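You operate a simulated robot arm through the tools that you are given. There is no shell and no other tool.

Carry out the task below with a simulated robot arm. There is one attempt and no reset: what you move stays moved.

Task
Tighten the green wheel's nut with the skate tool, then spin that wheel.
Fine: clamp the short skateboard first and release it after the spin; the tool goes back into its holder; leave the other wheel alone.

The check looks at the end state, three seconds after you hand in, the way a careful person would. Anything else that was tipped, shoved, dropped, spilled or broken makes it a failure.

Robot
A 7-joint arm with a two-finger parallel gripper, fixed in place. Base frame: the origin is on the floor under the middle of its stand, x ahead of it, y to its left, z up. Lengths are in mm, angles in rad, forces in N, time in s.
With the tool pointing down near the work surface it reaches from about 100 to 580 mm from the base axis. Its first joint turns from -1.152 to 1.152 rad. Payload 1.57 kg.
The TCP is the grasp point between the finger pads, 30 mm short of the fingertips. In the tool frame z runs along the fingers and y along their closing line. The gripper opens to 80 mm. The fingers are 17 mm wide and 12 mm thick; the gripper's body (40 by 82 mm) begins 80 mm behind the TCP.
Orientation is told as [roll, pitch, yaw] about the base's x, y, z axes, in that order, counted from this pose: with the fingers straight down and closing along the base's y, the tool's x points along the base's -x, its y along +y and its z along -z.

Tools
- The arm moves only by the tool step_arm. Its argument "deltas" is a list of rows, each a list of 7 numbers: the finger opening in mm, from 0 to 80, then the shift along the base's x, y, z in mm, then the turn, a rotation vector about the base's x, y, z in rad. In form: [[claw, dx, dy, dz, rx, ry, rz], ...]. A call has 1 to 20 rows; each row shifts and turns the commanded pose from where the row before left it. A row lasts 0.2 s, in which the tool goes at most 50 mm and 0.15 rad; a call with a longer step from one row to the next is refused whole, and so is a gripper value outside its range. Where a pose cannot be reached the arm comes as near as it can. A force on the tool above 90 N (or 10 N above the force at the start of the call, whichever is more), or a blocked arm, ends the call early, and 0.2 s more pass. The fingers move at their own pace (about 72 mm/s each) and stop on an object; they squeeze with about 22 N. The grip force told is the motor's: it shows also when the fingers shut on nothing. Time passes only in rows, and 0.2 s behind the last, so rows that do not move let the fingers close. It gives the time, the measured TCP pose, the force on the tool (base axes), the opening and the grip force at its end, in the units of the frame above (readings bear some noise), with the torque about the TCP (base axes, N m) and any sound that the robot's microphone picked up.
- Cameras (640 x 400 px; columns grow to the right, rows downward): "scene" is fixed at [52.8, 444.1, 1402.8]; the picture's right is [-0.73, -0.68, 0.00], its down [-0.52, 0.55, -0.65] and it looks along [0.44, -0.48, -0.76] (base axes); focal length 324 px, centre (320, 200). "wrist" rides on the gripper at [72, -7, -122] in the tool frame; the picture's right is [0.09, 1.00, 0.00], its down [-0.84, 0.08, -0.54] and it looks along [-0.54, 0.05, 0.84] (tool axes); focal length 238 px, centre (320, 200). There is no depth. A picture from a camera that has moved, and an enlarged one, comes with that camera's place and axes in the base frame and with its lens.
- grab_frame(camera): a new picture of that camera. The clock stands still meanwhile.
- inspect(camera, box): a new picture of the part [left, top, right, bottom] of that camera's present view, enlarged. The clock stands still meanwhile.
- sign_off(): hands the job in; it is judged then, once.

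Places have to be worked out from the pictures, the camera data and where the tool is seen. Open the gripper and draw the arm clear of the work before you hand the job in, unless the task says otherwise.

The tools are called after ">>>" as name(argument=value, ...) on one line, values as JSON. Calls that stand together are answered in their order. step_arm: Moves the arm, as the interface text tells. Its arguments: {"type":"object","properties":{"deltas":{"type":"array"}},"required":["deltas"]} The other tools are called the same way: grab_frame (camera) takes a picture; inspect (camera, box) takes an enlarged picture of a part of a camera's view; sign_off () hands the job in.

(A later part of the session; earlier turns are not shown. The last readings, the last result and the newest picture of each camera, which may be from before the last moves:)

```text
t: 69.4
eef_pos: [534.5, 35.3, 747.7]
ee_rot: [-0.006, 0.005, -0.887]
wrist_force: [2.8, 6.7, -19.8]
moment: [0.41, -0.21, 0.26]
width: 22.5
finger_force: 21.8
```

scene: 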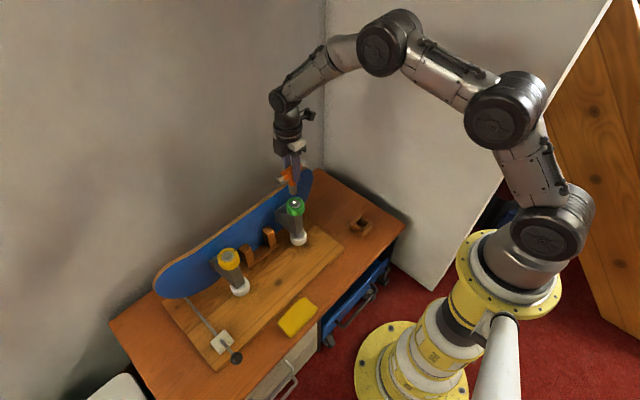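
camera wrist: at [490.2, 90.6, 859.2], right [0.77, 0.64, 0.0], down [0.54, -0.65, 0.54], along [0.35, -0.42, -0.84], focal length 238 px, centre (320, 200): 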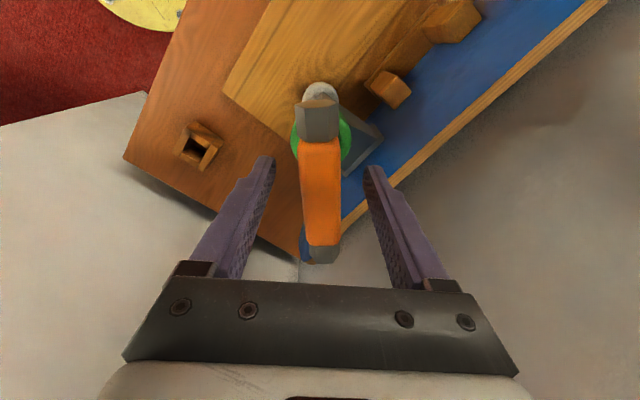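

There is 20 N of hold while lifting: the socket may be jammed on the nut by the residual torque. I look before pulling more.

>>> inspect(camera="scene", box=[276, 170, 310, 217])

>>> inspect(camera="wrist", box=[240, 80, 400, 280])

```text
8.51 times, centred on (293, 194) of scene
camera zoom: at [53.1, 444.2, 1402.8], right [-0.73, -0.68, 0.0], down [-0.52, 0.55, -0.65], along [0.44, -0.48, -0.76], focal length 2755 px, centre (550, 255)
```

zoom: 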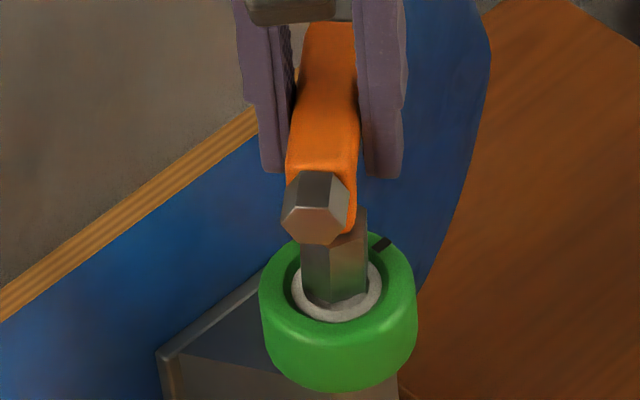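

```text
2.00 times, centred on (320, 180) of wrist
camera zoom: at [484.9, 87.4, 870.0], right [0.71, 0.7, 0.0], down [0.59, -0.6, 0.54], along [0.37, -0.39, -0.84], focal length 477 px, centre (320, 240)
```

zoom: 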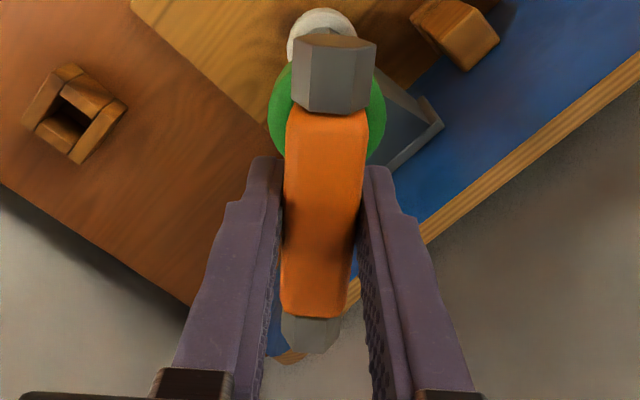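

The fingers slid up the bar while the socket stayed on, jammed by the leftover torque. I go back down, open to let the tool relax, and will re-grip at the neutral angle.

>>> step_arm(deltas=[[10, 0, 0, -6, 0, 0, 0], [60, 0, 0, -3, 0, 0, 0], [60, 0, 0, 0, 0, 0, 0], [60, 0, 0, 0, 0, 0, 0]])

>>> inspect(camera="wrist", box=[240, 80, 400, 280])

>>> inspect(camera="scene", box=[276, 170, 310, 217])

```text
t: 70.4
eef_pos: [537.1, 34.9, 741.0]
ee_rot: [0.0, -0.001, -0.889]
wrist_force: [-0.7, 0.3, -0.2]
moment: [0.01, 0.0, -0.01]
width: 60.3
finger_force: 0.1
```

```text
2.00 times, centred on (320, 180) of wrist
camera zoom: at [486.3, 87.0, 862.7], right [0.72, 0.7, 0.0], down [0.59, -0.6, 0.54], along [0.38, -0.39, -0.84], focal length 477 px, centre (320, 240)
```

zoom: 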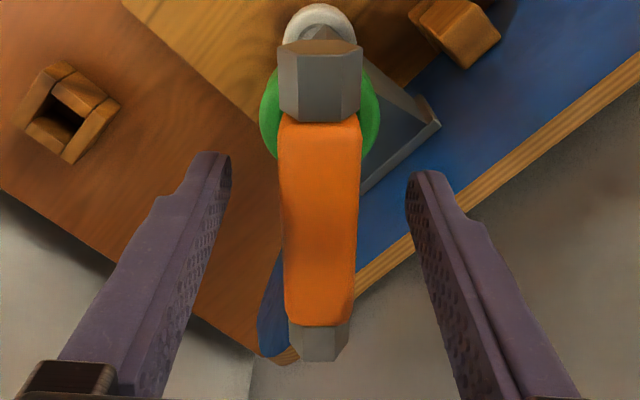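

```text
8.51 times, centred on (293, 194) of scene
camera zoom: at [52.8, 444.1, 1402.8], right [-0.73, -0.68, 0.0], down [-0.52, 0.55, -0.65], along [0.44, -0.48, -0.76], focal length 2755 px, centre (550, 255)
```

zoom: 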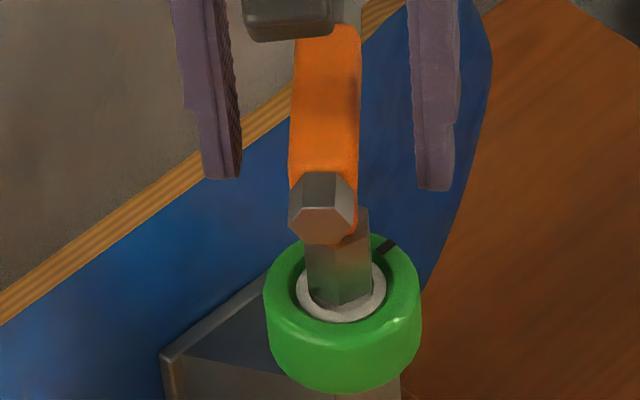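

The tool relaxed to about -0.81 rad. I turn the gripper +0.08 to match exactly, grip, and check that the torque is near zero.

>>> step_arm(deltas=[[60, 0, 0, 0, 0, 0, 0.08], [60, 0, 0, 0, 0, 0, 0], [10, 0, 0, 0, 0, 0, 0], [10, 0, 0, 0, 0, 0, 0], [10, 0, 0, 0, 0, 0, 0], [10, 0, 0, 0, 0, 0, 0]])

```text
t: 71.8
eef_pos: [536.1, 35.0, 740.5]
ee_rot: [-0.001, 0.001, -0.809]
wrist_force: [-0.4, -0.2, -0.5]
moment: [-0.02, 0.02, 0.02]
width: 22.1
finger_force: 22.1
```

Torque and forces are now near zero. I lift slowly.

>>> step_arm(deltas=[[10, 0, 0, 2, 0, 0, 0], [10, 0, 0, 2, 0, 0, 0]])

>>> step_arm(deltas=[[10, 0, 0, 3, 0, 0, 0], [10, 0, 0, 3, 0, 0, 0]])

>>> inspect(camera="scene", box=[276, 170, 310, 217])

```text
t: 72.4
eef_pos: [536.1, 35.4, 744.7]
ee_rot: [-0.001, 0.0, -0.808]
wrist_force: [0.7, -0.6, -0.8]
moment: [-0.03, -0.04, -0.03]
width: 21.5
finger_force: 21.5
```

```text
t: 73.0
eef_pos: [536.9, 34.6, 750.6]
ee_rot: [-0.001, 0.0, -0.81]
wrist_force: [-0.6, 0.0, -1.2]
moment: [0.01, 0.0, 0.04]
width: 21.6
finger_force: 21.9
```

```text
8.51 times, centred on (293, 194) of scene
camera zoom: at [52.8, 444.1, 1402.8], right [-0.73, -0.68, 0.0], down [-0.52, 0.55, -0.65], along [0.44, -0.48, -0.76], focal length 2755 px, centre (550, 255)
```

zoom: 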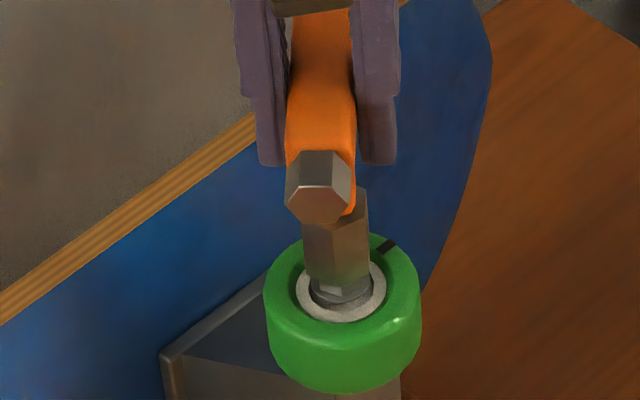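

The socket comes off freely now. I lift clear and check the nut.

>>> step_arm(deltas=[[10, 0, 0, 10, 0, 0, 0], [10, 0, 0, 20, 0, 0, 0], [10, 0, 0, 25, 0, 0, 0], [10, 0, 0, 0, 0, 0, 0]])

>>> inspect(camera="scene", box=[276, 160, 316, 217])

>>> inspect(camera="wrist", box=[240, 80, 400, 280])

```text
t: 74.0
eef_pos: [537.3, 34.7, 806.1]
ee_rot: [0.0, 0.001, -0.811]
wrist_force: [0.5, -0.1, -1.4]
moment: [-0.04, 0.02, -0.04]
width: 21.9
finger_force: 21.6
```

```text
7.02 times, centred on (296, 188) of scene
camera zoom: at [52.8, 444.1, 1402.8], right [-0.73, -0.68, 0.0], down [-0.52, 0.55, -0.65], along [0.44, -0.48, -0.76], focal length 2272 px, centre (488, 281)
```

zoom: 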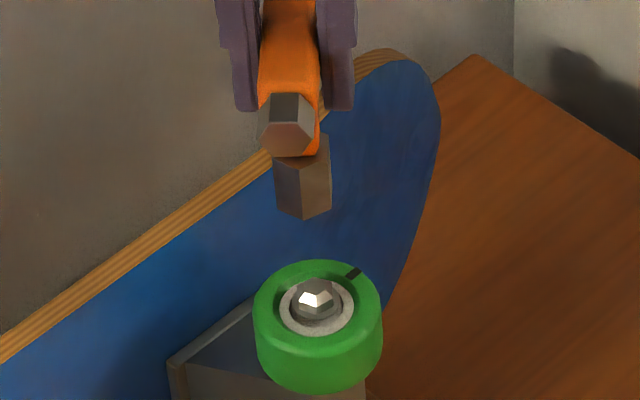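

```text
2.00 times, centred on (320, 180) of wrist
camera zoom: at [483.0, 83.2, 927.3], right [0.66, 0.75, 0.0], down [0.63, -0.55, 0.54], along [0.41, -0.36, -0.84], focal length 477 px, centre (320, 240)
```

zoom: 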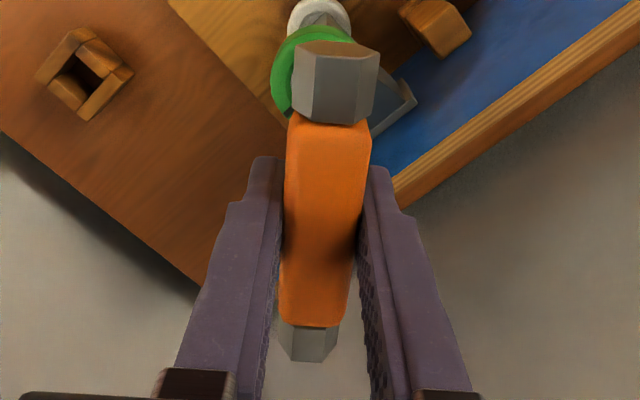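

The nut now sits lower and the tool is firmly held, its bar shifted about 3 mm in the grip toward the camera. I bring it back above the holder at yaw -90°, compensating for that shift.

>>> step_arm(deltas=[[10, -19.4, -34.1, 0, 0, 0, -0.127], [10, -19.4, -34.1, 0, 0, 0, -0.127], [10, -19.4, -34.1, 0, 0, 0, -0.127], [10, -19.4, -34.1, 0, 0, 0, -0.127], [10, -19.4, -34.1, 0, 0, 0, -0.127], [10, -19.4, -34.2, 0, 0, 0, -0.127], [10, 0, 0, -45, 0, 0, 0], [10, 0, 0, -45, 0, 0, 0], [10, 0, 0, -45, 0, 0, 0], [10, 0, 0, -40, 0, 0, 0], [10, 0, 0, 0, 0, 0, 0]])

>>> inspect(camera="scene", box=[335, 175, 385, 245])

>>> inspect(camera="wrist", box=[240, 60, 400, 280])

```text
t: 76.4
eef_pos: [420.8, -171.2, 631.5]
ee_rot: [-0.001, -0.001, -1.571]
wrist_force: [0.2, -0.1, -2.2]
moment: [0.01, 0.03, 0.01]
width: 21.7
finger_force: 22.2
```

```text
5.71 times, centred on (360, 210) of scene
camera zoom: at [52.8, 444.1, 1402.8], right [-0.73, -0.68, 0.0], down [-0.52, 0.55, -0.65], along [0.44, -0.48, -0.76], focal length 1850 px, centre (91, 143)
```

zoom: 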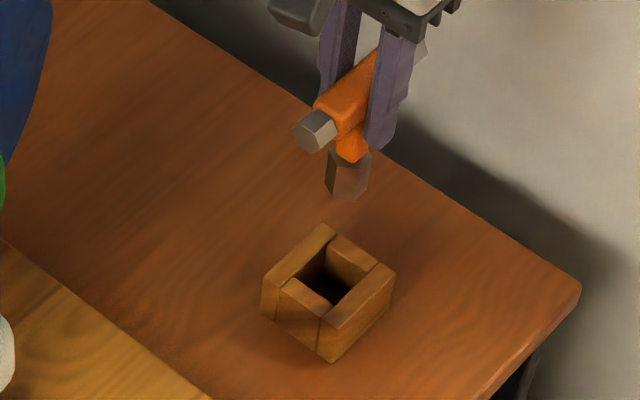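

```text
1.82 times, centred on (320, 170) of wrist
camera zoom: at [414.0, -98.5, 752.8], right [1.0, 0.09, 0.0], down [0.08, -0.84, 0.54], along [0.05, -0.54, -0.84], focal length 433 px, centre (320, 254)
```

zoom: 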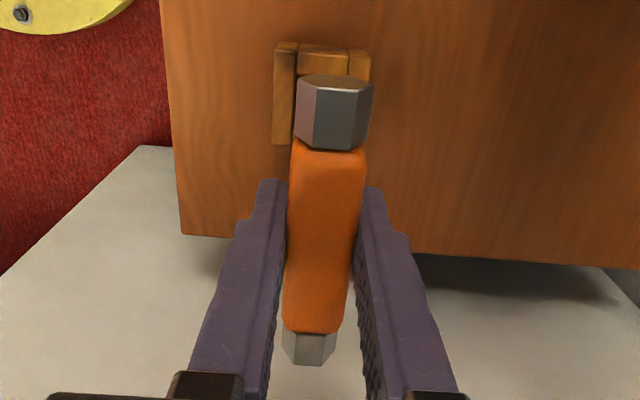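

The socket appears about 2.7 mm off along the camera's right, meaning it hangs about 4 mm too far toward -y (the tool leans slightly in the grip). I shift +4 in y and check again.

>>> step_arm(deltas=[[10, -0.3, 4, 0, 0, 0, 0], [10, 0, 0, -30, 0, 0, 0], [10, 0, 0, -30, 0, 0, 0], [10, 0, 0, -12, 0, 0, 0], [10, 0, 0, 0, 0, 0, 0]])

>>> inspect(camera="scene", box=[340, 195, 380, 245])

>>> inspect(camera="wrist", box=[260, 60, 380, 180])

```text
t: 77.6
eef_pos: [421.4, -166.8, 559.3]
ee_rot: [-0.001, -0.002, -1.571]
wrist_force: [0.0, -0.2, -1.2]
moment: [0.01, 0.01, 0.04]
width: 21.9
finger_force: 22.4
```

```text
8.00 times, centred on (360, 220) of scene
camera zoom: at [52.8, 444.1, 1402.8], right [-0.73, -0.68, 0.0], down [-0.52, 0.55, -0.65], along [0.44, -0.48, -0.76], focal length 2590 px, centre (0, 40)
```

zoom: 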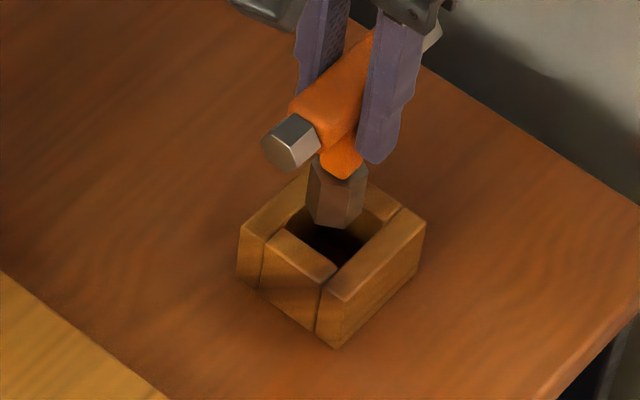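

```text
3.33 times, centred on (320, 120) of wrist
camera zoom: at [413.7, -94.1, 681.2], right [1.0, 0.09, 0.0], down [0.08, -0.84, 0.54], along [0.05, -0.54, -0.84], focal length 794 px, centre (320, 467)
```

zoom: 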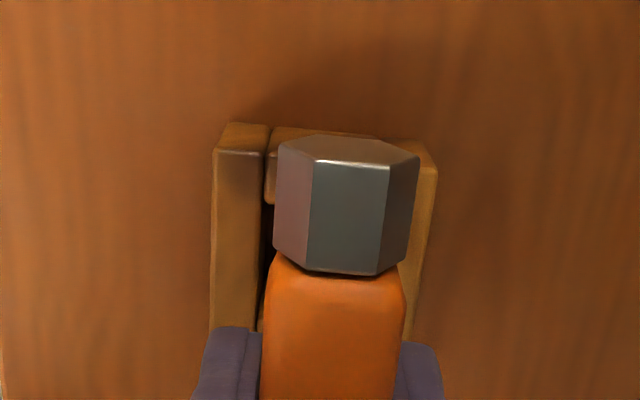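

Both views agree that the socket is now centred over the pocket within about 1 mm. I lower it in small steps, watching the force.

>>> step_arm(deltas=[[10, 0, 0, -8, 0, 0, 0], [10, 0, 0, -8, 0, 0, 0]])

>>> step_arm(deltas=[[10, 0, 0, -8, 0, 0, 0], [10, 0, 0, -8, 0, 0, 0], [10, 0, 0, -6, 0, 0, 0]])

>>> step_arm(deltas=[[10, 0, 0, -4, 0, 0, 0], [10, 0, 0, -4, 0, 0, 0]])

```text
t: 78.2
eef_pos: [420.4, -164.9, 543.0]
ee_rot: [0.0, -0.001, -1.572]
wrist_force: [0.1, 0.4, -1.1]
moment: [0.0, -0.01, 0.0]
width: 21.5
finger_force: 21.8
```

```text
t: 79.0
eef_pos: [420.8, -167.4, 520.6]
ee_rot: [0.0, -0.001, -1.573]
wrist_force: [0.0, -0.9, -1.1]
moment: [-0.01, -0.05, 0.04]
width: 21.7
finger_force: 22.0
```

```text
t: 79.6
eef_pos: [420.8, -166.3, 514.0]
ee_rot: [0.0, 0.001, -1.57]
wrist_force: [0.0, 0.5, -1.4]
moment: [0.01, 0.01, -0.01]
width: 21.7
finger_force: 22.3
```

>>> step_arm(deltas=[[10, 0, 0, -2, 0, 0, 0], [10, 0, 0, -2, 0, 0, 0]])

>>> inspect(camera="scene", box=[340, 195, 380, 245])

```text
t: 80.2
eef_pos: [419.6, -165.1, 509.0]
ee_rot: [0.0, 0.0, -1.571]
wrist_force: [0.9, 0.0, -1.1]
moment: [0.02, -0.02, -0.01]
width: 21.9
finger_force: 22.2
```

```text
8.00 times, centred on (360, 220) of scene
camera zoom: at [52.8, 444.1, 1402.8], right [-0.73, -0.68, 0.0], down [-0.52, 0.55, -0.65], along [0.44, -0.48, -0.76], focal length 2590 px, centre (0, 40)
```

zoom: 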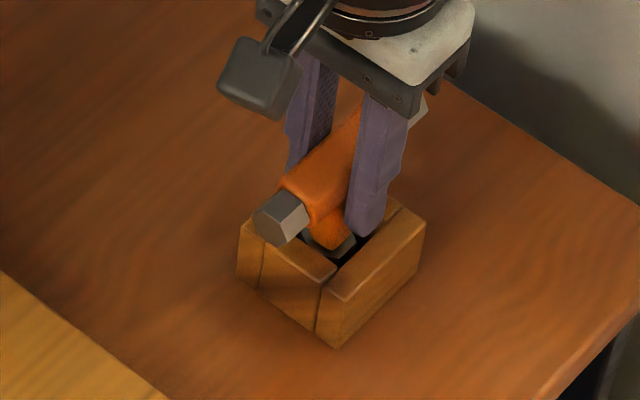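

The socket is inside the pocket with no contact yet. I lower further until it rests on the bottom.

>>> step_arm(deltas=[[10, 0, 0, -1.5, 0, 0, 0], [10, 0, 0, -1.5, 0, 0, 0]])

>>> step_arm(deltas=[[10, 0, 0, -1.5, 0, 0, 0], [10, 0, 0, -1.5, 0, 0, 0]])

```text
t: 80.8
eef_pos: [419.1, -166.2, 504.6]
ee_rot: [-0.001, 0.0, -1.571]
wrist_force: [0.4, 0.3, -1.1]
moment: [0.03, -0.01, 0.01]
width: 21.5
finger_force: 22.5
```

```text
t: 81.4
eef_pos: [421.5, -166.8, 504.0]
ee_rot: [0.003, 0.0, -1.573]
wrist_force: [-4.5, 1.3, 20.1]
moment: [0.02, 0.18, -0.01]
width: 21.5
finger_force: 21.6
```

It rests on the bottom now (20 N at z≈504, the same height as at pick-up). I relieve the push and open the fingers.

>>> step_arm(deltas=[[10, 0, 0, 1.5, 0, 0, 0], [30, 0, 0, 0, 0, 0, 0], [50, 0, 0, 0, 0, 0, 0], [80, 0, 0, 0, 0, 0, 0], [80, 0, 0, 0, 0, 0, 0]])

>>> inspect(camera="scene", box=[340, 195, 380, 245])

>>> grab_frame(camera="wrist")

```text
t: 82.6
eef_pos: [419.9, -165.1, 504.5]
ee_rot: [-0.001, 0.0, -1.572]
wrist_force: [-0.8, -0.1, 0.7]
moment: [-0.02, -0.01, 0.0]
width: 80.0
finger_force: 0.1
```

```text
8.00 times, centred on (360, 220) of scene
camera zoom: at [52.8, 444.1, 1402.8], right [-0.73, -0.68, 0.0], down [-0.52, 0.55, -0.65], along [0.44, -0.48, -0.76], focal length 2590 px, centre (0, 40)
```

zoom: 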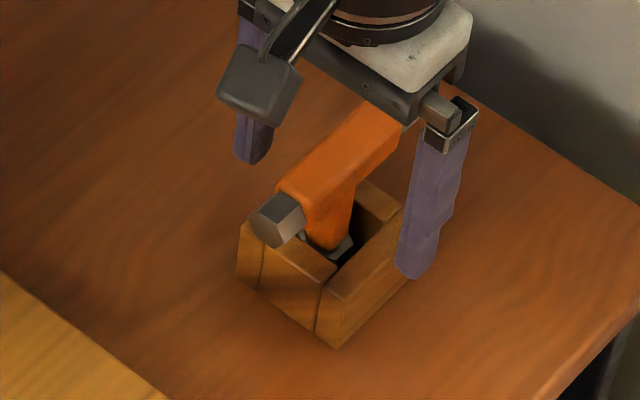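

```text
taken
camera wrist: at [413.3, -93.2, 626.2], right [1.0, 0.09, 0.0], down [0.08, -0.84, 0.54], along [0.05, -0.54, -0.84], focal length 238 px, centre (320, 200)
```

wrist: 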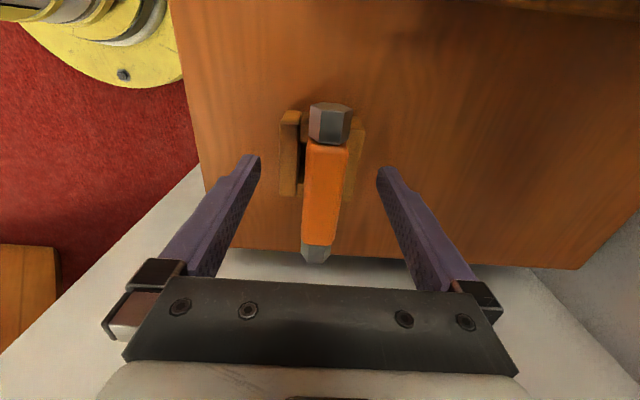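

The tool stands in its holder as at the start. I rise straight up and compare.

>>> step_arm(deltas=[[80, 0, 0, 20, 0, 0, 0], [80, 0, 0, 45, 0, 0, 0], [80, 0, 0, 45, 0, 0, 0], [80, 0, 0, 45, 0, 0, 0], [80, 0, 0, 45, 0, 0, 0], [80, 0, 0, 45, 0, 0, 0]])

>>> inspect(camera="scene", box=[240, 160, 400, 260])

>>> inspect(camera="wrist", box=[260, 60, 380, 180])

```text
t: 84.0
eef_pos: [416.9, -165.2, 750.5]
ee_rot: [-0.001, 0.001, -1.573]
wrist_force: [0.6, -0.6, -0.2]
moment: [-0.02, 0.0, 0.02]
width: 80.1
finger_force: 0.2
```

```text
4.00 times, centred on (320, 210) of scene
camera zoom: at [52.8, 444.1, 1402.8], right [-0.73, -0.68, 0.0], down [-0.52, 0.55, -0.65], along [0.44, -0.48, -0.76], focal length 1295 px, centre (320, 160)
```

zoom: 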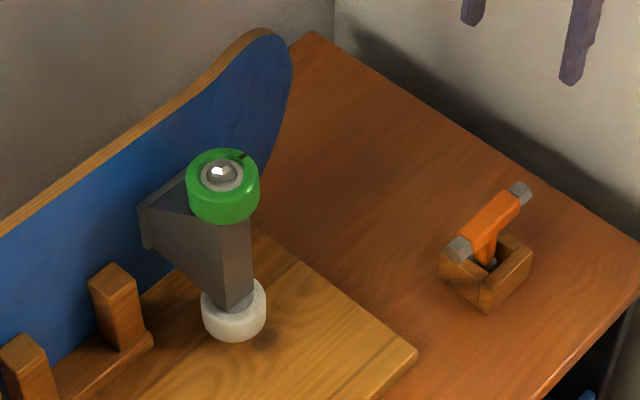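

```text
3.33 times, centred on (320, 120) of wrist
camera zoom: at [411.0, -92.6, 871.8], right [1.0, 0.09, 0.0], down [0.08, -0.84, 0.54], along [0.05, -0.54, -0.84], focal length 794 px, centre (320, 467)
```

zoom: 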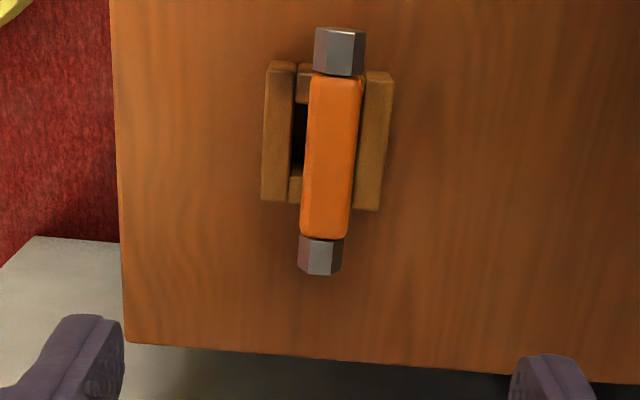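

Tool and holder look exactly as at the start, and the nut sits deeper in the hub. Next I spin the wheel: I'll take it between the fingers from above and turn it clockwise (so the nut is not loosened). I move above it, turning the wrist to +1.2 rad.

>>> step_arm(deltas=[[80, 6.3, 10.5, 10, 0, 0, 0.146], [80, 6.3, 10.5, 10, 0, 0, 0.146], [80, 6.3, 10.5, 10, 0, 0, 0.146], [80, 6.3, 10.5, 10, 0, 0, 0.146], [80, 6.3, 10.5, 10, 0, 0, 0.146], [80, 6.3, 10.5, 0, 0, 0, 0.146], [80, 6.3, 10.5, 0, 0, 0, 0.146], [80, 6.3, 10.5, 0, 0, 0, 0.146], [80, 6.3, 10.5, 0, 0, 0, 0.146], [80, 6.3, 10.5, 0, 0, 0, 0.146], [80, 6.3, 10.5, 0, 0, 0, 0.146], [80, 6.3, 10.5, 0, 0, 0, 0.146], [80, 6.3, 10.5, 0, 0, 0, 0.146], [80, 6.3, 10.5, 0, 0, 0, 0.146], [80, 6.3, 10.5, 0, 0, 0, 0.146], [80, 6.3, 10.5, 0, 0, 0, 0.146], [80, 6.3, 10.5, 0, 0, 0, 0.146], [80, 6.3, 10.5, 0, 0, 0, 0.146], [80, 6.3, 10.5, 0, 0, 0, 0.146]])

>>> step_arm(deltas=[[80, 0, 0, -40, 0, 0, 0], [80, 0, 0, -40, 0, 0, 0], [80, 0, 0, 0, 0, 0, 0]])

>>> grab_frame(camera="wrist")

>>> inspect(camera="wrist", box=[270, 110, 370, 210])

```text
t: 88.0
eef_pos: [539.4, 33.7, 799.2]
ee_rot: [0.001, 0.0, 1.207]
wrist_force: [-0.4, -1.4, -0.8]
moment: [-0.03, 0.01, 0.0]
width: 80.2
finger_force: 0.0
```

```text
t: 88.8
eef_pos: [539.2, 33.5, 718.5]
ee_rot: [0.001, 0.0, 1.204]
wrist_force: [0.0, -0.2, 0.2]
moment: [0.01, 0.0, 0.03]
width: 79.8
finger_force: 0.0
```

```text
taken
camera wrist: at [519.6, -36.1, 841.0], right [-0.96, 0.27, 0.0], down [0.23, 0.81, 0.54], along [0.15, 0.52, -0.84], focal length 238 px, centre (320, 200)
```

wrist: 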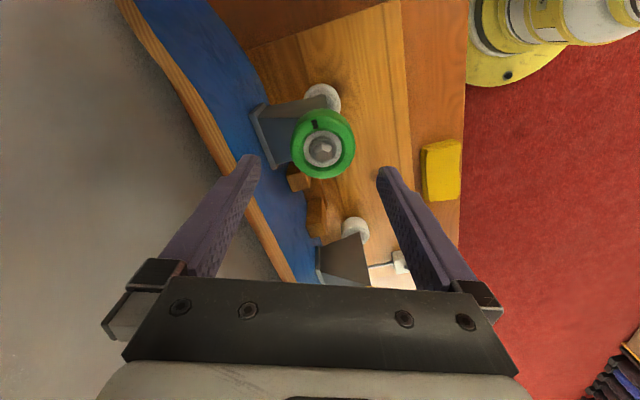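

```text
4.00 times, centred on (320, 160) of wrist
camera zoom: at [519.6, -36.1, 841.0], right [-0.96, 0.27, 0.0], down [0.23, 0.81, 0.54], along [0.15, 0.52, -0.84], focal length 953 px, centre (320, 360)
```

zoom: 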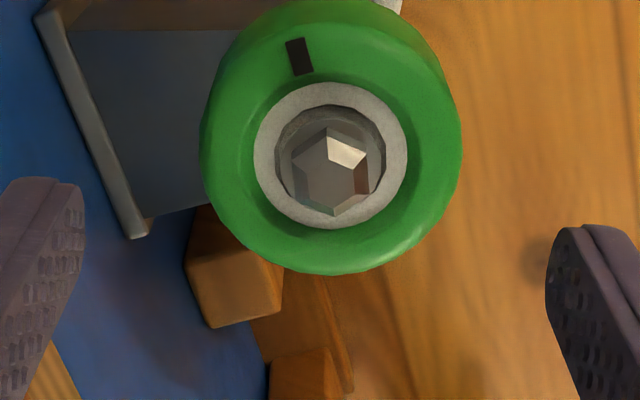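

The wheel centre lies about 2 mm to the picture's right of the TCP. I correct, descend so the pads reach the wheel's upper half (tips at z≈632), and close.

>>> step_arm(deltas=[[80, -1.9, 1.2, -10, 0, 0, 0], [80, 0, 0, -20, 0, 0, 0], [80, 0, 0, -18, 0, 0, 0], [80, 0, 0, -8, 0, 0, 0], [80, 0, 0, 0, 0, 0, 0]])

>>> grab_frame(camera="wrist")

>>> inspect(camera="scene", box=[265, 160, 330, 240])

```text
t: 90.0
eef_pos: [537.1, 33.9, 662.8]
ee_rot: [0.001, -0.002, 1.205]
wrist_force: [0.2, -0.5, 0.3]
moment: [0.01, -0.02, -0.02]
width: 79.9
finger_force: 0.0
```

```text
taken
camera wrist: at [517.4, -34.5, 784.4], right [-0.96, 0.27, 0.0], down [0.23, 0.81, 0.54], along [0.15, 0.52, -0.84], focal length 238 px, centre (320, 200)
```

wrist: 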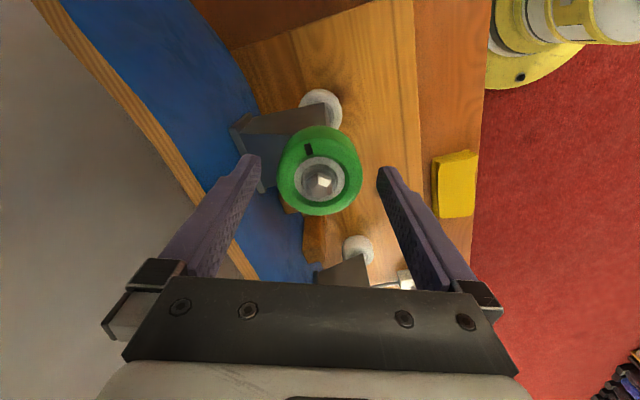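

```text
5.00 times, centred on (298, 200) of scene
camera zoom: at [52.8, 444.1, 1402.8], right [-0.73, -0.68, 0.0], down [-0.52, 0.55, -0.65], along [0.44, -0.48, -0.76], focal length 1619 px, centre (432, 200)
```

zoom: 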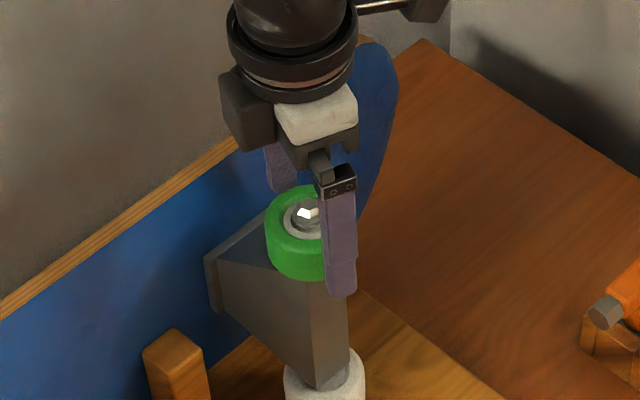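

>>> inspect(camera="wrist", box=[270, 120, 370, 220])

```text
4.00 times, centred on (320, 170) of wrist
camera zoom: at [517.4, -34.5, 784.4], right [-0.96, 0.27, 0.0], down [0.23, 0.81, 0.54], along [0.15, 0.52, -0.84], focal length 953 px, centre (320, 320)
```

zoom: 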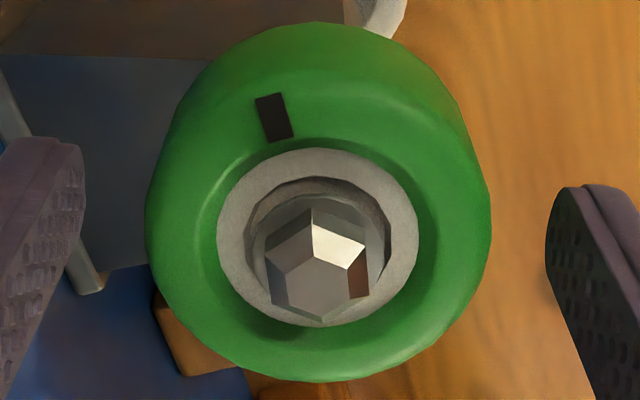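

The nut and wheel are centred on the TCP within about 1 mm. I close the fingers on the wheel's rim.

>>> step_arm(deltas=[[60, 0, 0, 0, 0, 0, 0], [40, 0, 0, 0, 0, 0, 0], [40, 0, 0, 0, 0, 0, 0], [40, 0, 0, 0, 0, 0, 0]])

```text
t: 91.0
eef_pos: [537.5, 33.6, 663.9]
ee_rot: [-0.001, 0.0, 1.205]
wrist_force: [3.7, -1.9, 0.2]
moment: [0.1, 0.03, -0.04]
width: 54.9
finger_force: 21.6
```

The wheel is held at 55 mm. I turn clockwise a little and check the torque.

>>> step_arm(deltas=[[40, 0, 0, 0, 0, 0, -0.1], [40, 0, 0, 0, 0, 0, -0.1], [40, 0, 0, 0, 0, 0, -0.1]])

>>> inspect(camera="wrist", box=[270, 120, 370, 220])

```text
t: 91.8
eef_pos: [538.2, 35.0, 661.8]
ee_rot: [0.0, 0.0, 0.902]
wrist_force: [2.9, -1.8, 1.2]
moment: [-0.25, -0.48, 0.02]
width: 54.9
finger_force: 21.6
```

```text
4.00 times, centred on (320, 170) of wrist
camera zoom: at [498.1, -25.6, 784.7], right [-0.84, 0.54, 0.0], down [0.46, 0.7, 0.54], along [0.29, 0.45, -0.84], focal length 953 px, centre (320, 320)
```

zoom: 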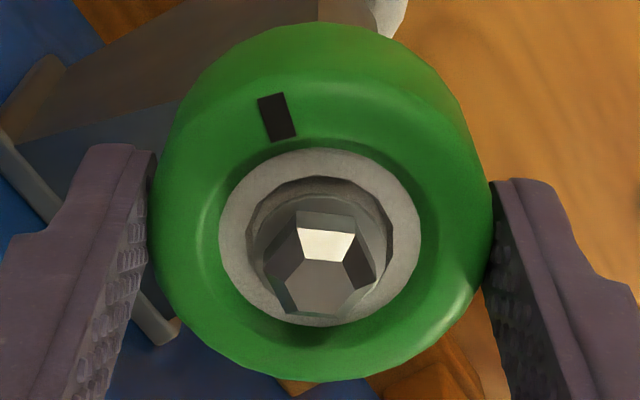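

The wheel turns with the fingers (the mark stays at the same place relative to them) while the nut stays still. I turn it on quickly and let go while it is moving.

>>> step_arm(deltas=[[40, 0, 0, 0, 0, 0, -0.145], [40, 0, 0, 0, 0, 0, -0.145], [40, 0, 0, 0, 0, 0, -0.145], [40, 0, 0, 0, 0, 0, -0.145], [40, 0, 0, 0, 0, 0, -0.145], [40, 0, 0, 0, 0, 0, -0.145], [40, 0, 0, 0, 0, 0, -0.145], [40, 0, 0, 0, 0, 0, -0.145], [40, 0, 0, 0, 0, 0, -0.145], [40, 0, 0, 0, 0, 0, -0.145], [40, 0, 0, 0, 0, 0, -0.145], [40, 0, 0, 0, 0, 0, -0.145], [40, 0, 0, 0, 0, 0, -0.145], [40, 0, 0, 0, 0, 0, -0.145], [80, 0, 0, 0, 0, 0, -0.145], [80, 0, 0, 0, 0, 0, -0.145], [80, 0, 0, 0, 0, 0, -0.1]])

>>> inspect(camera="wrist", box=[270, 120, 370, 220])

>>> inspect(camera="scene", box=[265, 160, 330, 240])

```text
t: 95.4
eef_pos: [538.6, 35.1, 663.1]
ee_rot: [0.001, 0.001, -1.52]
wrist_force: [-0.1, -0.8, -0.2]
moment: [-0.04, -0.02, 0.02]
width: 79.8
finger_force: 0.0
```

```text
4.00 times, centred on (320, 170) of wrist
camera zoom: at [527.3, 106.7, 785.3], right [0.99, 0.14, 0.0], down [0.12, -0.83, 0.54], along [0.08, -0.54, -0.84], focal length 953 px, centre (320, 320)
```

zoom: 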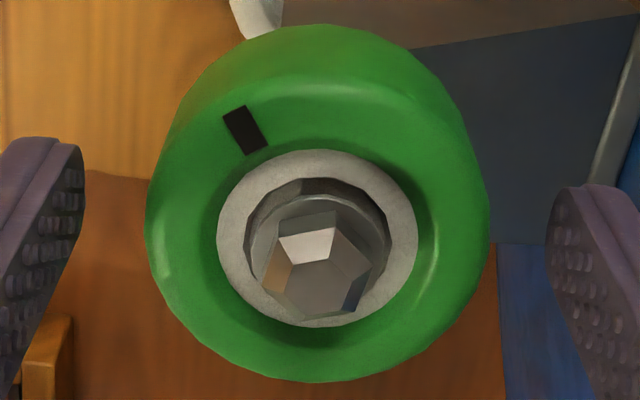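

```text
5.00 times, centred on (298, 200) of scene
camera zoom: at [52.8, 444.1, 1402.8], right [-0.73, -0.68, 0.0], down [-0.52, 0.55, -0.65], along [0.44, -0.48, -0.76], focal length 1619 px, centre (432, 200)
```

zoom: 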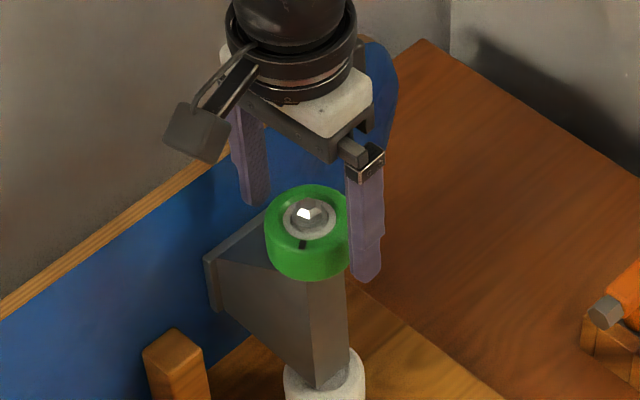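

The wheel turned about 2.3 rad and stopped soon after release; the nut stayed put. I go back around with open fingers and turn it again so it clearly makes more than a full turn.

>>> step_arm(deltas=[[80, -0.5, 0, 0, 0, 0, 0.148], [80, 0, 0, 0, 0, 0, 0.148], [80, 0, 0, 0, 0, 0, 0.148], [80, 0, 0, 0, 0, 0, 0.148], [80, 0, 0, 0, 0, 0, 0.148], [80, 0, 0, 0, 0, 0, 0.148], [80, 0, 0, 0, 0, 0, 0.148], [80, 0, 0, 0, 0, 0, 0.148], [80, 0, 0, 0, 0, 0, 0.148], [80, 0, 0, 0, 0, 0, 0.148], [80, 0, 0, 0, 0, 0, 0.148], [80, 0, 0, 0, 0, 0, 0.148], [80, 0, 0, 0, 0, 0, 0.148], [80, 0, 0, 0, 0, 0, 0.148], [80, 0, 0, 0, 0, 0, 0.148], [80, 0, 0, 0, 0, 0, 0.148], [80, 0, 0, 0, 0, 0, 0.148], [80, 0, 0, 0, 0, 0, 0.148], [80, 0, 0, 0, 0, 0, 0.148]])

>>> step_arm(deltas=[[40, 0, 0, 0, 0, 0, 0], [40, 0, 0, 0, 0, 0, 0], [40, 0, 0, 0, 0, 0, 0], [40, 0, 0, 0, 0, 0, -0.145], [40, 0, 0, 0, 0, 0, -0.145], [40, 0, 0, 0, 0, 0, -0.145], [40, 0, 0, 0, 0, 0, -0.145]])

>>> inspect(camera="wrist", box=[270, 120, 370, 220])

```text
t: 99.4
eef_pos: [537.4, 34.8, 663.2]
ee_rot: [0.0, 0.001, 1.298]
wrist_force: [0.1, -0.4, -0.2]
moment: [-0.03, 0.0, 0.02]
width: 80.0
finger_force: 0.1
```

```text
t: 101.0
eef_pos: [536.9, 34.1, 663.2]
ee_rot: [0.0, 0.0, 0.712]
wrist_force: [2.7, -1.6, 0.4]
moment: [-0.3, -0.43, 0.02]
width: 54.8
finger_force: 22.3
```

```text
4.00 times, centred on (320, 170) of wrist
camera zoom: at [487.3, -16.8, 785.0], right [-0.72, 0.69, 0.0], down [0.58, 0.61, 0.54], along [0.38, 0.39, -0.84], focal length 953 px, centre (320, 320)
```

zoom: 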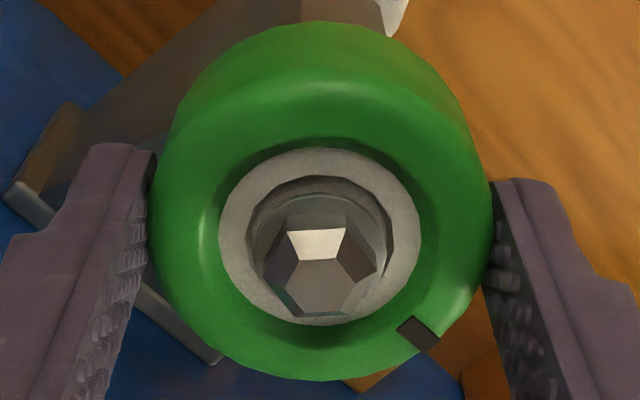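

The wheel turns along again. I continue clockwise and release in motion.

>>> step_arm(deltas=[[40, 0, 0, 0, 0, 0, -0.148], [40, 0, 0, 0, 0, 0, -0.148], [40, 0, 0, 0, 0, 0, -0.148], [40, 0, 0, 0, 0, 0, -0.148], [40, 0, 0, 0, 0, 0, -0.148], [40, 0, 0, 0, 0, 0, -0.148], [40, 0, 0, 0, 0, 0, -0.148], [40, 0, 0, 0, 0, 0, -0.148], [40, 0, 0, 0, 0, 0, -0.148], [40, 0, 0, 0, 0, 0, -0.148], [40, 0, 0, 0, 0, 0, -0.148], [40, 0, 0, 0, 0, 0, -0.148], [40, 0, 0, 0, 0, 0, -0.148], [80, 0, 0, 0, 0, 0, -0.148], [80, 0, 0, 0, 0, 0, -0.148]])

>>> inspect(camera="wrist", box=[270, 120, 370, 220])

```text
t: 104.2
eef_pos: [536.8, 34.5, 663.0]
ee_rot: [-0.002, -0.001, -1.509]
wrist_force: [0.1, 0.3, 0.3]
moment: [0.03, 0.0, 0.02]
width: 79.9
finger_force: 0.1
```

```text
4.00 times, centred on (320, 170) of wrist
camera zoom: at [525.9, 106.7, 784.8], right [0.99, 0.15, 0.0], down [0.13, -0.83, 0.54], along [0.08, -0.54, -0.84], focal length 953 px, centre (320, 320)
```

zoom: 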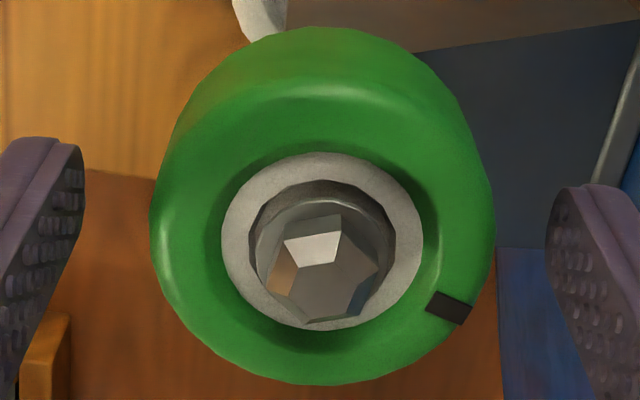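

About 4.8 rad so far. I do one more grip-and-turn to pass a full revolution.

>>> step_arm(deltas=[[80, 0, 0, 0, 0, 0, 0.148], [80, 0, 0, 0, 0, 0, 0.148], [80, 0, 0, 0, 0, 0, 0.148], [80, 0, 0, 0, 0, 0, 0.148], [80, 0, 0, 0, 0, 0, 0.148], [80, 0, 0, 0, 0, 0, 0.148], [80, 0, 0, 0, 0, 0, 0.148], [80, 0, 0, 0, 0, 0, 0.148], [80, 0, 0, 0, 0, 0, 0.148], [80, 0, 0, 0, 0, 0, 0.148], [80, 0, 0, 0, 0, 0, 0.148], [80, 0, 0, 0, 0, 0, 0.148], [80, 0, 0, 0, 0, 0, 0.148], [80, 0, 0, 0, 0, 0, 0.148], [80, 0, 0, 0, 0, 0, 0.148], [80, 0, 0, 0, 0, 0, 0.148], [80, 0, 0, 0, 0, 0, 0.148], [80, 0, 0, 0, 0, 0, 0.148], [80, 0, 0, 0, 0, 0, 0.148]])

>>> step_arm(deltas=[[40, 0, 0, 0, 0, 0, 0], [40, 0, 0, 0, 0, 0, 0], [40, 0, 0, 0, 0, 0, 0], [40, 0, 0, 0, 0, 0, -0.148], [40, 0, 0, 0, 0, 0, -0.148], [40, 0, 0, 0, 0, 0, -0.148], [40, 0, 0, 0, 0, 0, -0.148], [40, 0, 0, 0, 0, 0, -0.148], [40, 0, 0, 0, 0, 0, -0.148], [40, 0, 0, 0, 0, 0, -0.148], [40, 0, 0, 0, 0, 0, -0.148], [40, 0, 0, 0, 0, 0, -0.148], [40, 0, 0, 0, 0, 0, -0.148], [40, 0, 0, 0, 0, 0, -0.148], [40, 0, 0, 0, 0, 0, -0.148], [40, 0, 0, 0, 0, 0, -0.148], [40, 0, 0, 0, 0, 0, -0.148], [80, 0, 0, 0, 0, 0, -0.148], [80, 0, 0, 0, 0, 0, -0.148]])

>>> inspect(camera="wrist", box=[270, 120, 370, 220])

```text
t: 108.2
eef_pos: [536.5, 34.4, 662.8]
ee_rot: [-0.002, 0.001, 1.311]
wrist_force: [1.0, 0.1, 0.2]
moment: [-0.01, -0.01, -0.02]
width: 79.9
finger_force: 0.1
```

```text
t: 112.2
eef_pos: [536.6, 33.8, 662.7]
ee_rot: [0.001, 0.0, -1.061]
wrist_force: [-0.3, -0.3, 0.4]
moment: [-0.02, -0.02, -0.03]
width: 80.1
finger_force: 0.1
```

```text
4.00 times, centred on (320, 170) of wrist
camera zoom: at [496.1, 95.0, 785.2], right [0.83, 0.56, 0.0], down [0.47, -0.69, 0.54], along [0.31, -0.45, -0.84], focal length 953 px, centre (320, 320)
```

zoom: 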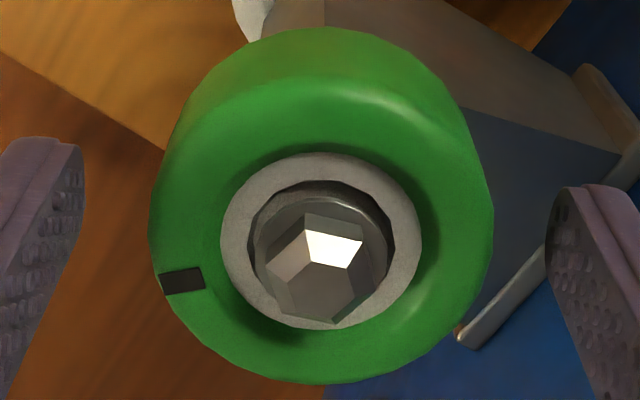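

The wheel has made more than a full turn. For a real brisk spin I also flick it: with closed fingers beside the rim on the robot's side I sweep along +y, which is clockwise. I first get into position.

>>> step_arm(deltas=[[80, 0, 0, 30, 0, 0, 0], [80, 0, 0, 30, 0, 0, 0], [80, -7.5, -7, 0, 0, 0, 0.1325], [60, -7.5, -7, 0, 0, 0, 0.1325], [40, -7.5, -7, 0, 0, 0, 0.1325], [20, -7.5, -7, 0, 0, 0, 0.1325], [0, -7.5, -7, 0, 0, 0, 0.1325], [0, -7.5, -7, 0, 0, 0, 0.1325], [0, -7.5, -7, 0, 0, 0, 0.1325], [0, -7.5, -7, 0, 0, 0, 0.1325], [0, 0, 0, -30, 0, 0, 0], [0, 0, 0, -30, 0, 0, 0], [0, 0, 0, 0, 0, 0, 0]])

>>> grab_frame(camera="wrist")

>>> inspect(camera="scene", box=[265, 160, 330, 240])

```text
t: 115.0
eef_pos: [478.5, -22.3, 662.6]
ee_rot: [0.0, -0.002, 0.001]
wrist_force: [-0.1, 0.1, -0.3]
moment: [-0.01, 0.02, 0.0]
width: 0.4
finger_force: 21.2
```

```text
taken
camera wrist: at [405.7, -28.1, 784.4], right [-0.09, 1.0, 0.0], down [0.84, 0.08, 0.54], along [0.54, 0.05, -0.84], focal length 238 px, centre (320, 200)
```

wrist: 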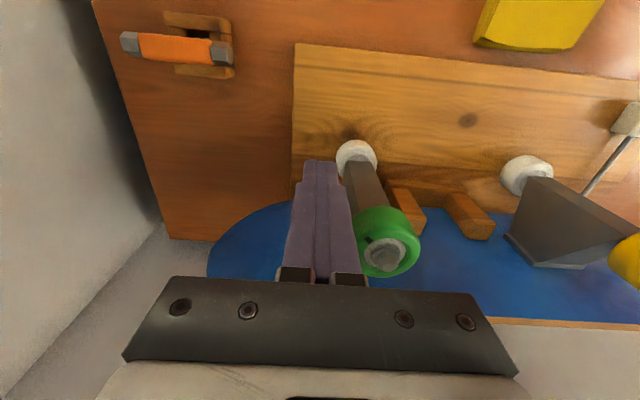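

```text
5.00 times, centred on (298, 200) of scene
camera zoom: at [52.8, 444.1, 1402.8], right [-0.73, -0.68, 0.0], down [-0.52, 0.55, -0.65], along [0.44, -0.48, -0.76], focal length 1619 px, centre (432, 200)
```

zoom: 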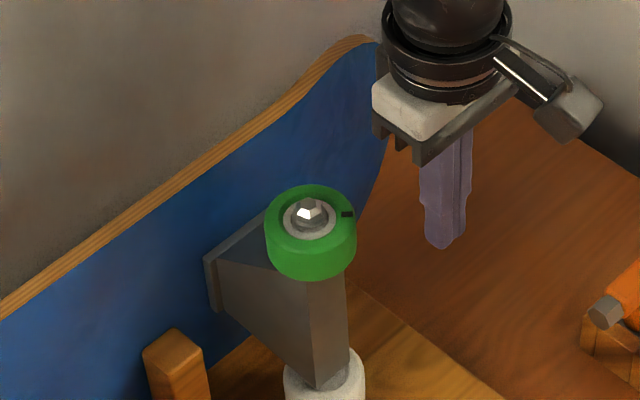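

In position, with the mark pointing to the picture's right. I move in beside the rim and sweep along +y.

>>> step_arm(deltas=[[0, 12, 0, 0, 0, 0, 0], [0, 12.3, 0, 0, 0, 0, 0], [0, 0, 38, 0, 0, 0, 0], [0, 0, 45, 0, 0, 0, 0], [0, -10, 25, 0, 0, 0, 0], [0, -15, 0, 0, 0, 0, 0]])

>>> inspect(camera="scene", box=[265, 160, 330, 240])

>>> grab_frame(camera="wrist")

```text
t: 116.4
eef_pos: [476.5, 86.1, 661.7]
ee_rot: [0.0, -0.001, -0.002]
wrist_force: [0.8, -0.4, -1.0]
moment: [0.01, -0.01, -0.02]
width: 0.1
finger_force: 21.5
```

```text
5.00 times, centred on (298, 200) of scene
camera zoom: at [52.8, 444.1, 1402.8], right [-0.73, -0.68, 0.0], down [-0.52, 0.55, -0.65], along [0.44, -0.48, -0.76], focal length 1619 px, centre (432, 200)
```

zoom: 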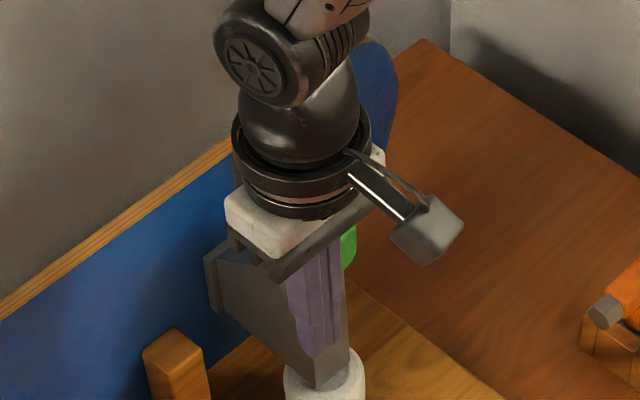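

```text
taken
camera wrist: at [404.0, 80.6, 784.4], right [-0.09, 1.0, 0.0], down [0.84, 0.08, 0.54], along [0.54, 0.05, -0.84], focal length 238 px, centre (320, 200)
```

wrist: 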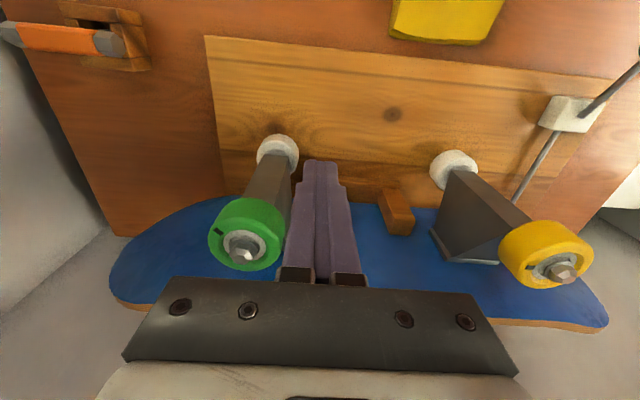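

>>> inspect(camera="wrist", box=[190, 180, 310, 280])

```text
4.00 times, centred on (250, 230) of wrist
camera zoom: at [404.0, 80.6, 784.4], right [-0.09, 1.0, 0.0], down [0.84, 0.08, 0.54], along [0.54, 0.05, -0.84], focal length 953 px, centre (600, 80)
```

zoom: 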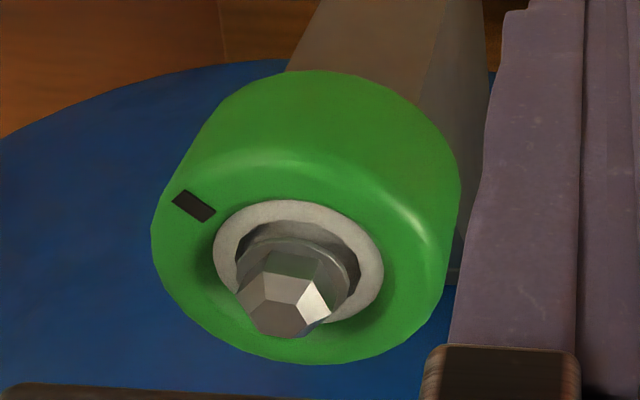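

The mark is nearly unchanged (about -120°), so the sweep hardly touched the rim. I go back and sweep again 3.5 mm closer.

>>> step_arm(deltas=[[0, 0, -40, 0, 0, 0, 0], [0, 0, -40, 0, 0, 0, 0], [0, 0, -28, 0, 0, 0, 0], [0, 14, 0, 0, 0, 0, 0], [0, 14.5, 0, 0, 0, 0, 0], [0, 0, 38, 0, 0, 0, 0], [0, 0, 45, 0, 0, 0, 0]])

>>> step_arm(deltas=[[0, -15, 20, 0, 0, 0, 0], [0, -15, 5, 0, 0, 0, 0]])

>>> grab_frame(camera="wrist")

```text
t: 118.0
eef_pos: [504.6, 62.6, 664.2]
ee_rot: [-0.001, -0.002, -0.003]
wrist_force: [0.6, 0.0, -0.5]
moment: [-0.03, 0.01, -0.01]
width: 0.1
finger_force: 21.4
```

```text
t: 118.6
eef_pos: [475.1, 88.5, 662.1]
ee_rot: [-0.001, 0.0, -0.001]
wrist_force: [0.0, -0.4, 0.0]
moment: [-0.04, 0.01, -0.01]
width: 0.0
finger_force: 21.5
```

```text
taken
camera wrist: at [402.8, 81.5, 784.7], right [-0.09, 1.0, 0.0], down [0.84, 0.08, 0.54], along [0.54, 0.05, -0.84], focal length 238 px, centre (320, 200)
```

wrist: 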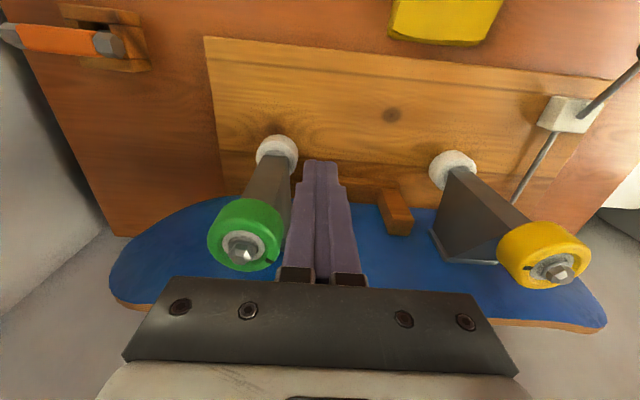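

The flick worked: the mark is now on the opposite side. I wait a moment and see whether it still coasts.

>>> step_arm(deltas=[[0, 0, 0, 0, 0, 0, 0], [0, 0, 0, 0, 0, 0, 0], [0, 0, 0, 0, 0, 0, 0], [0, 0, 0, 0, 0, 0, 0]])

>>> inspect(camera="wrist", box=[190, 180, 310, 280])

>>> inspect(camera="wrist", box=[480, 60, 640, 300])

```text
t: 119.6
eef_pos: [474.2, 87.4, 663.3]
ee_rot: [0.0, -0.002, -0.001]
wrist_force: [0.9, 0.9, 0.1]
moment: [0.02, -0.01, 0.04]
width: 0.0
finger_force: 21.7
```

```text
4.00 times, centred on (250, 230) of wrist
camera zoom: at [402.9, 81.4, 784.7], right [-0.09, 1.0, 0.0], down [0.84, 0.08, 0.54], along [0.54, 0.05, -0.84], focal length 953 px, centre (600, 80)
```

zoom: 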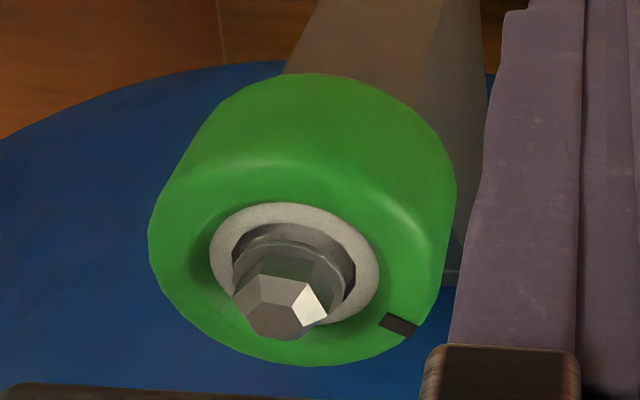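

```text
1.67 times, centred on (560, 180) of wrist
camera zoom: at [402.9, 81.4, 784.7], right [-0.09, 1.0, 0.0], down [0.84, 0.08, 0.54], along [0.54, 0.05, -0.84], focal length 397 px, centre (-80, 233)
```

zoom: 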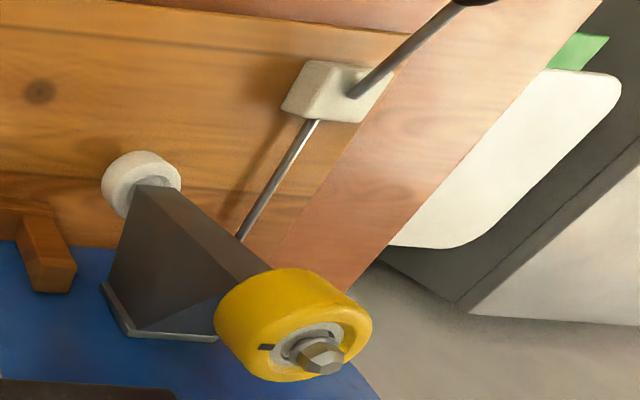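

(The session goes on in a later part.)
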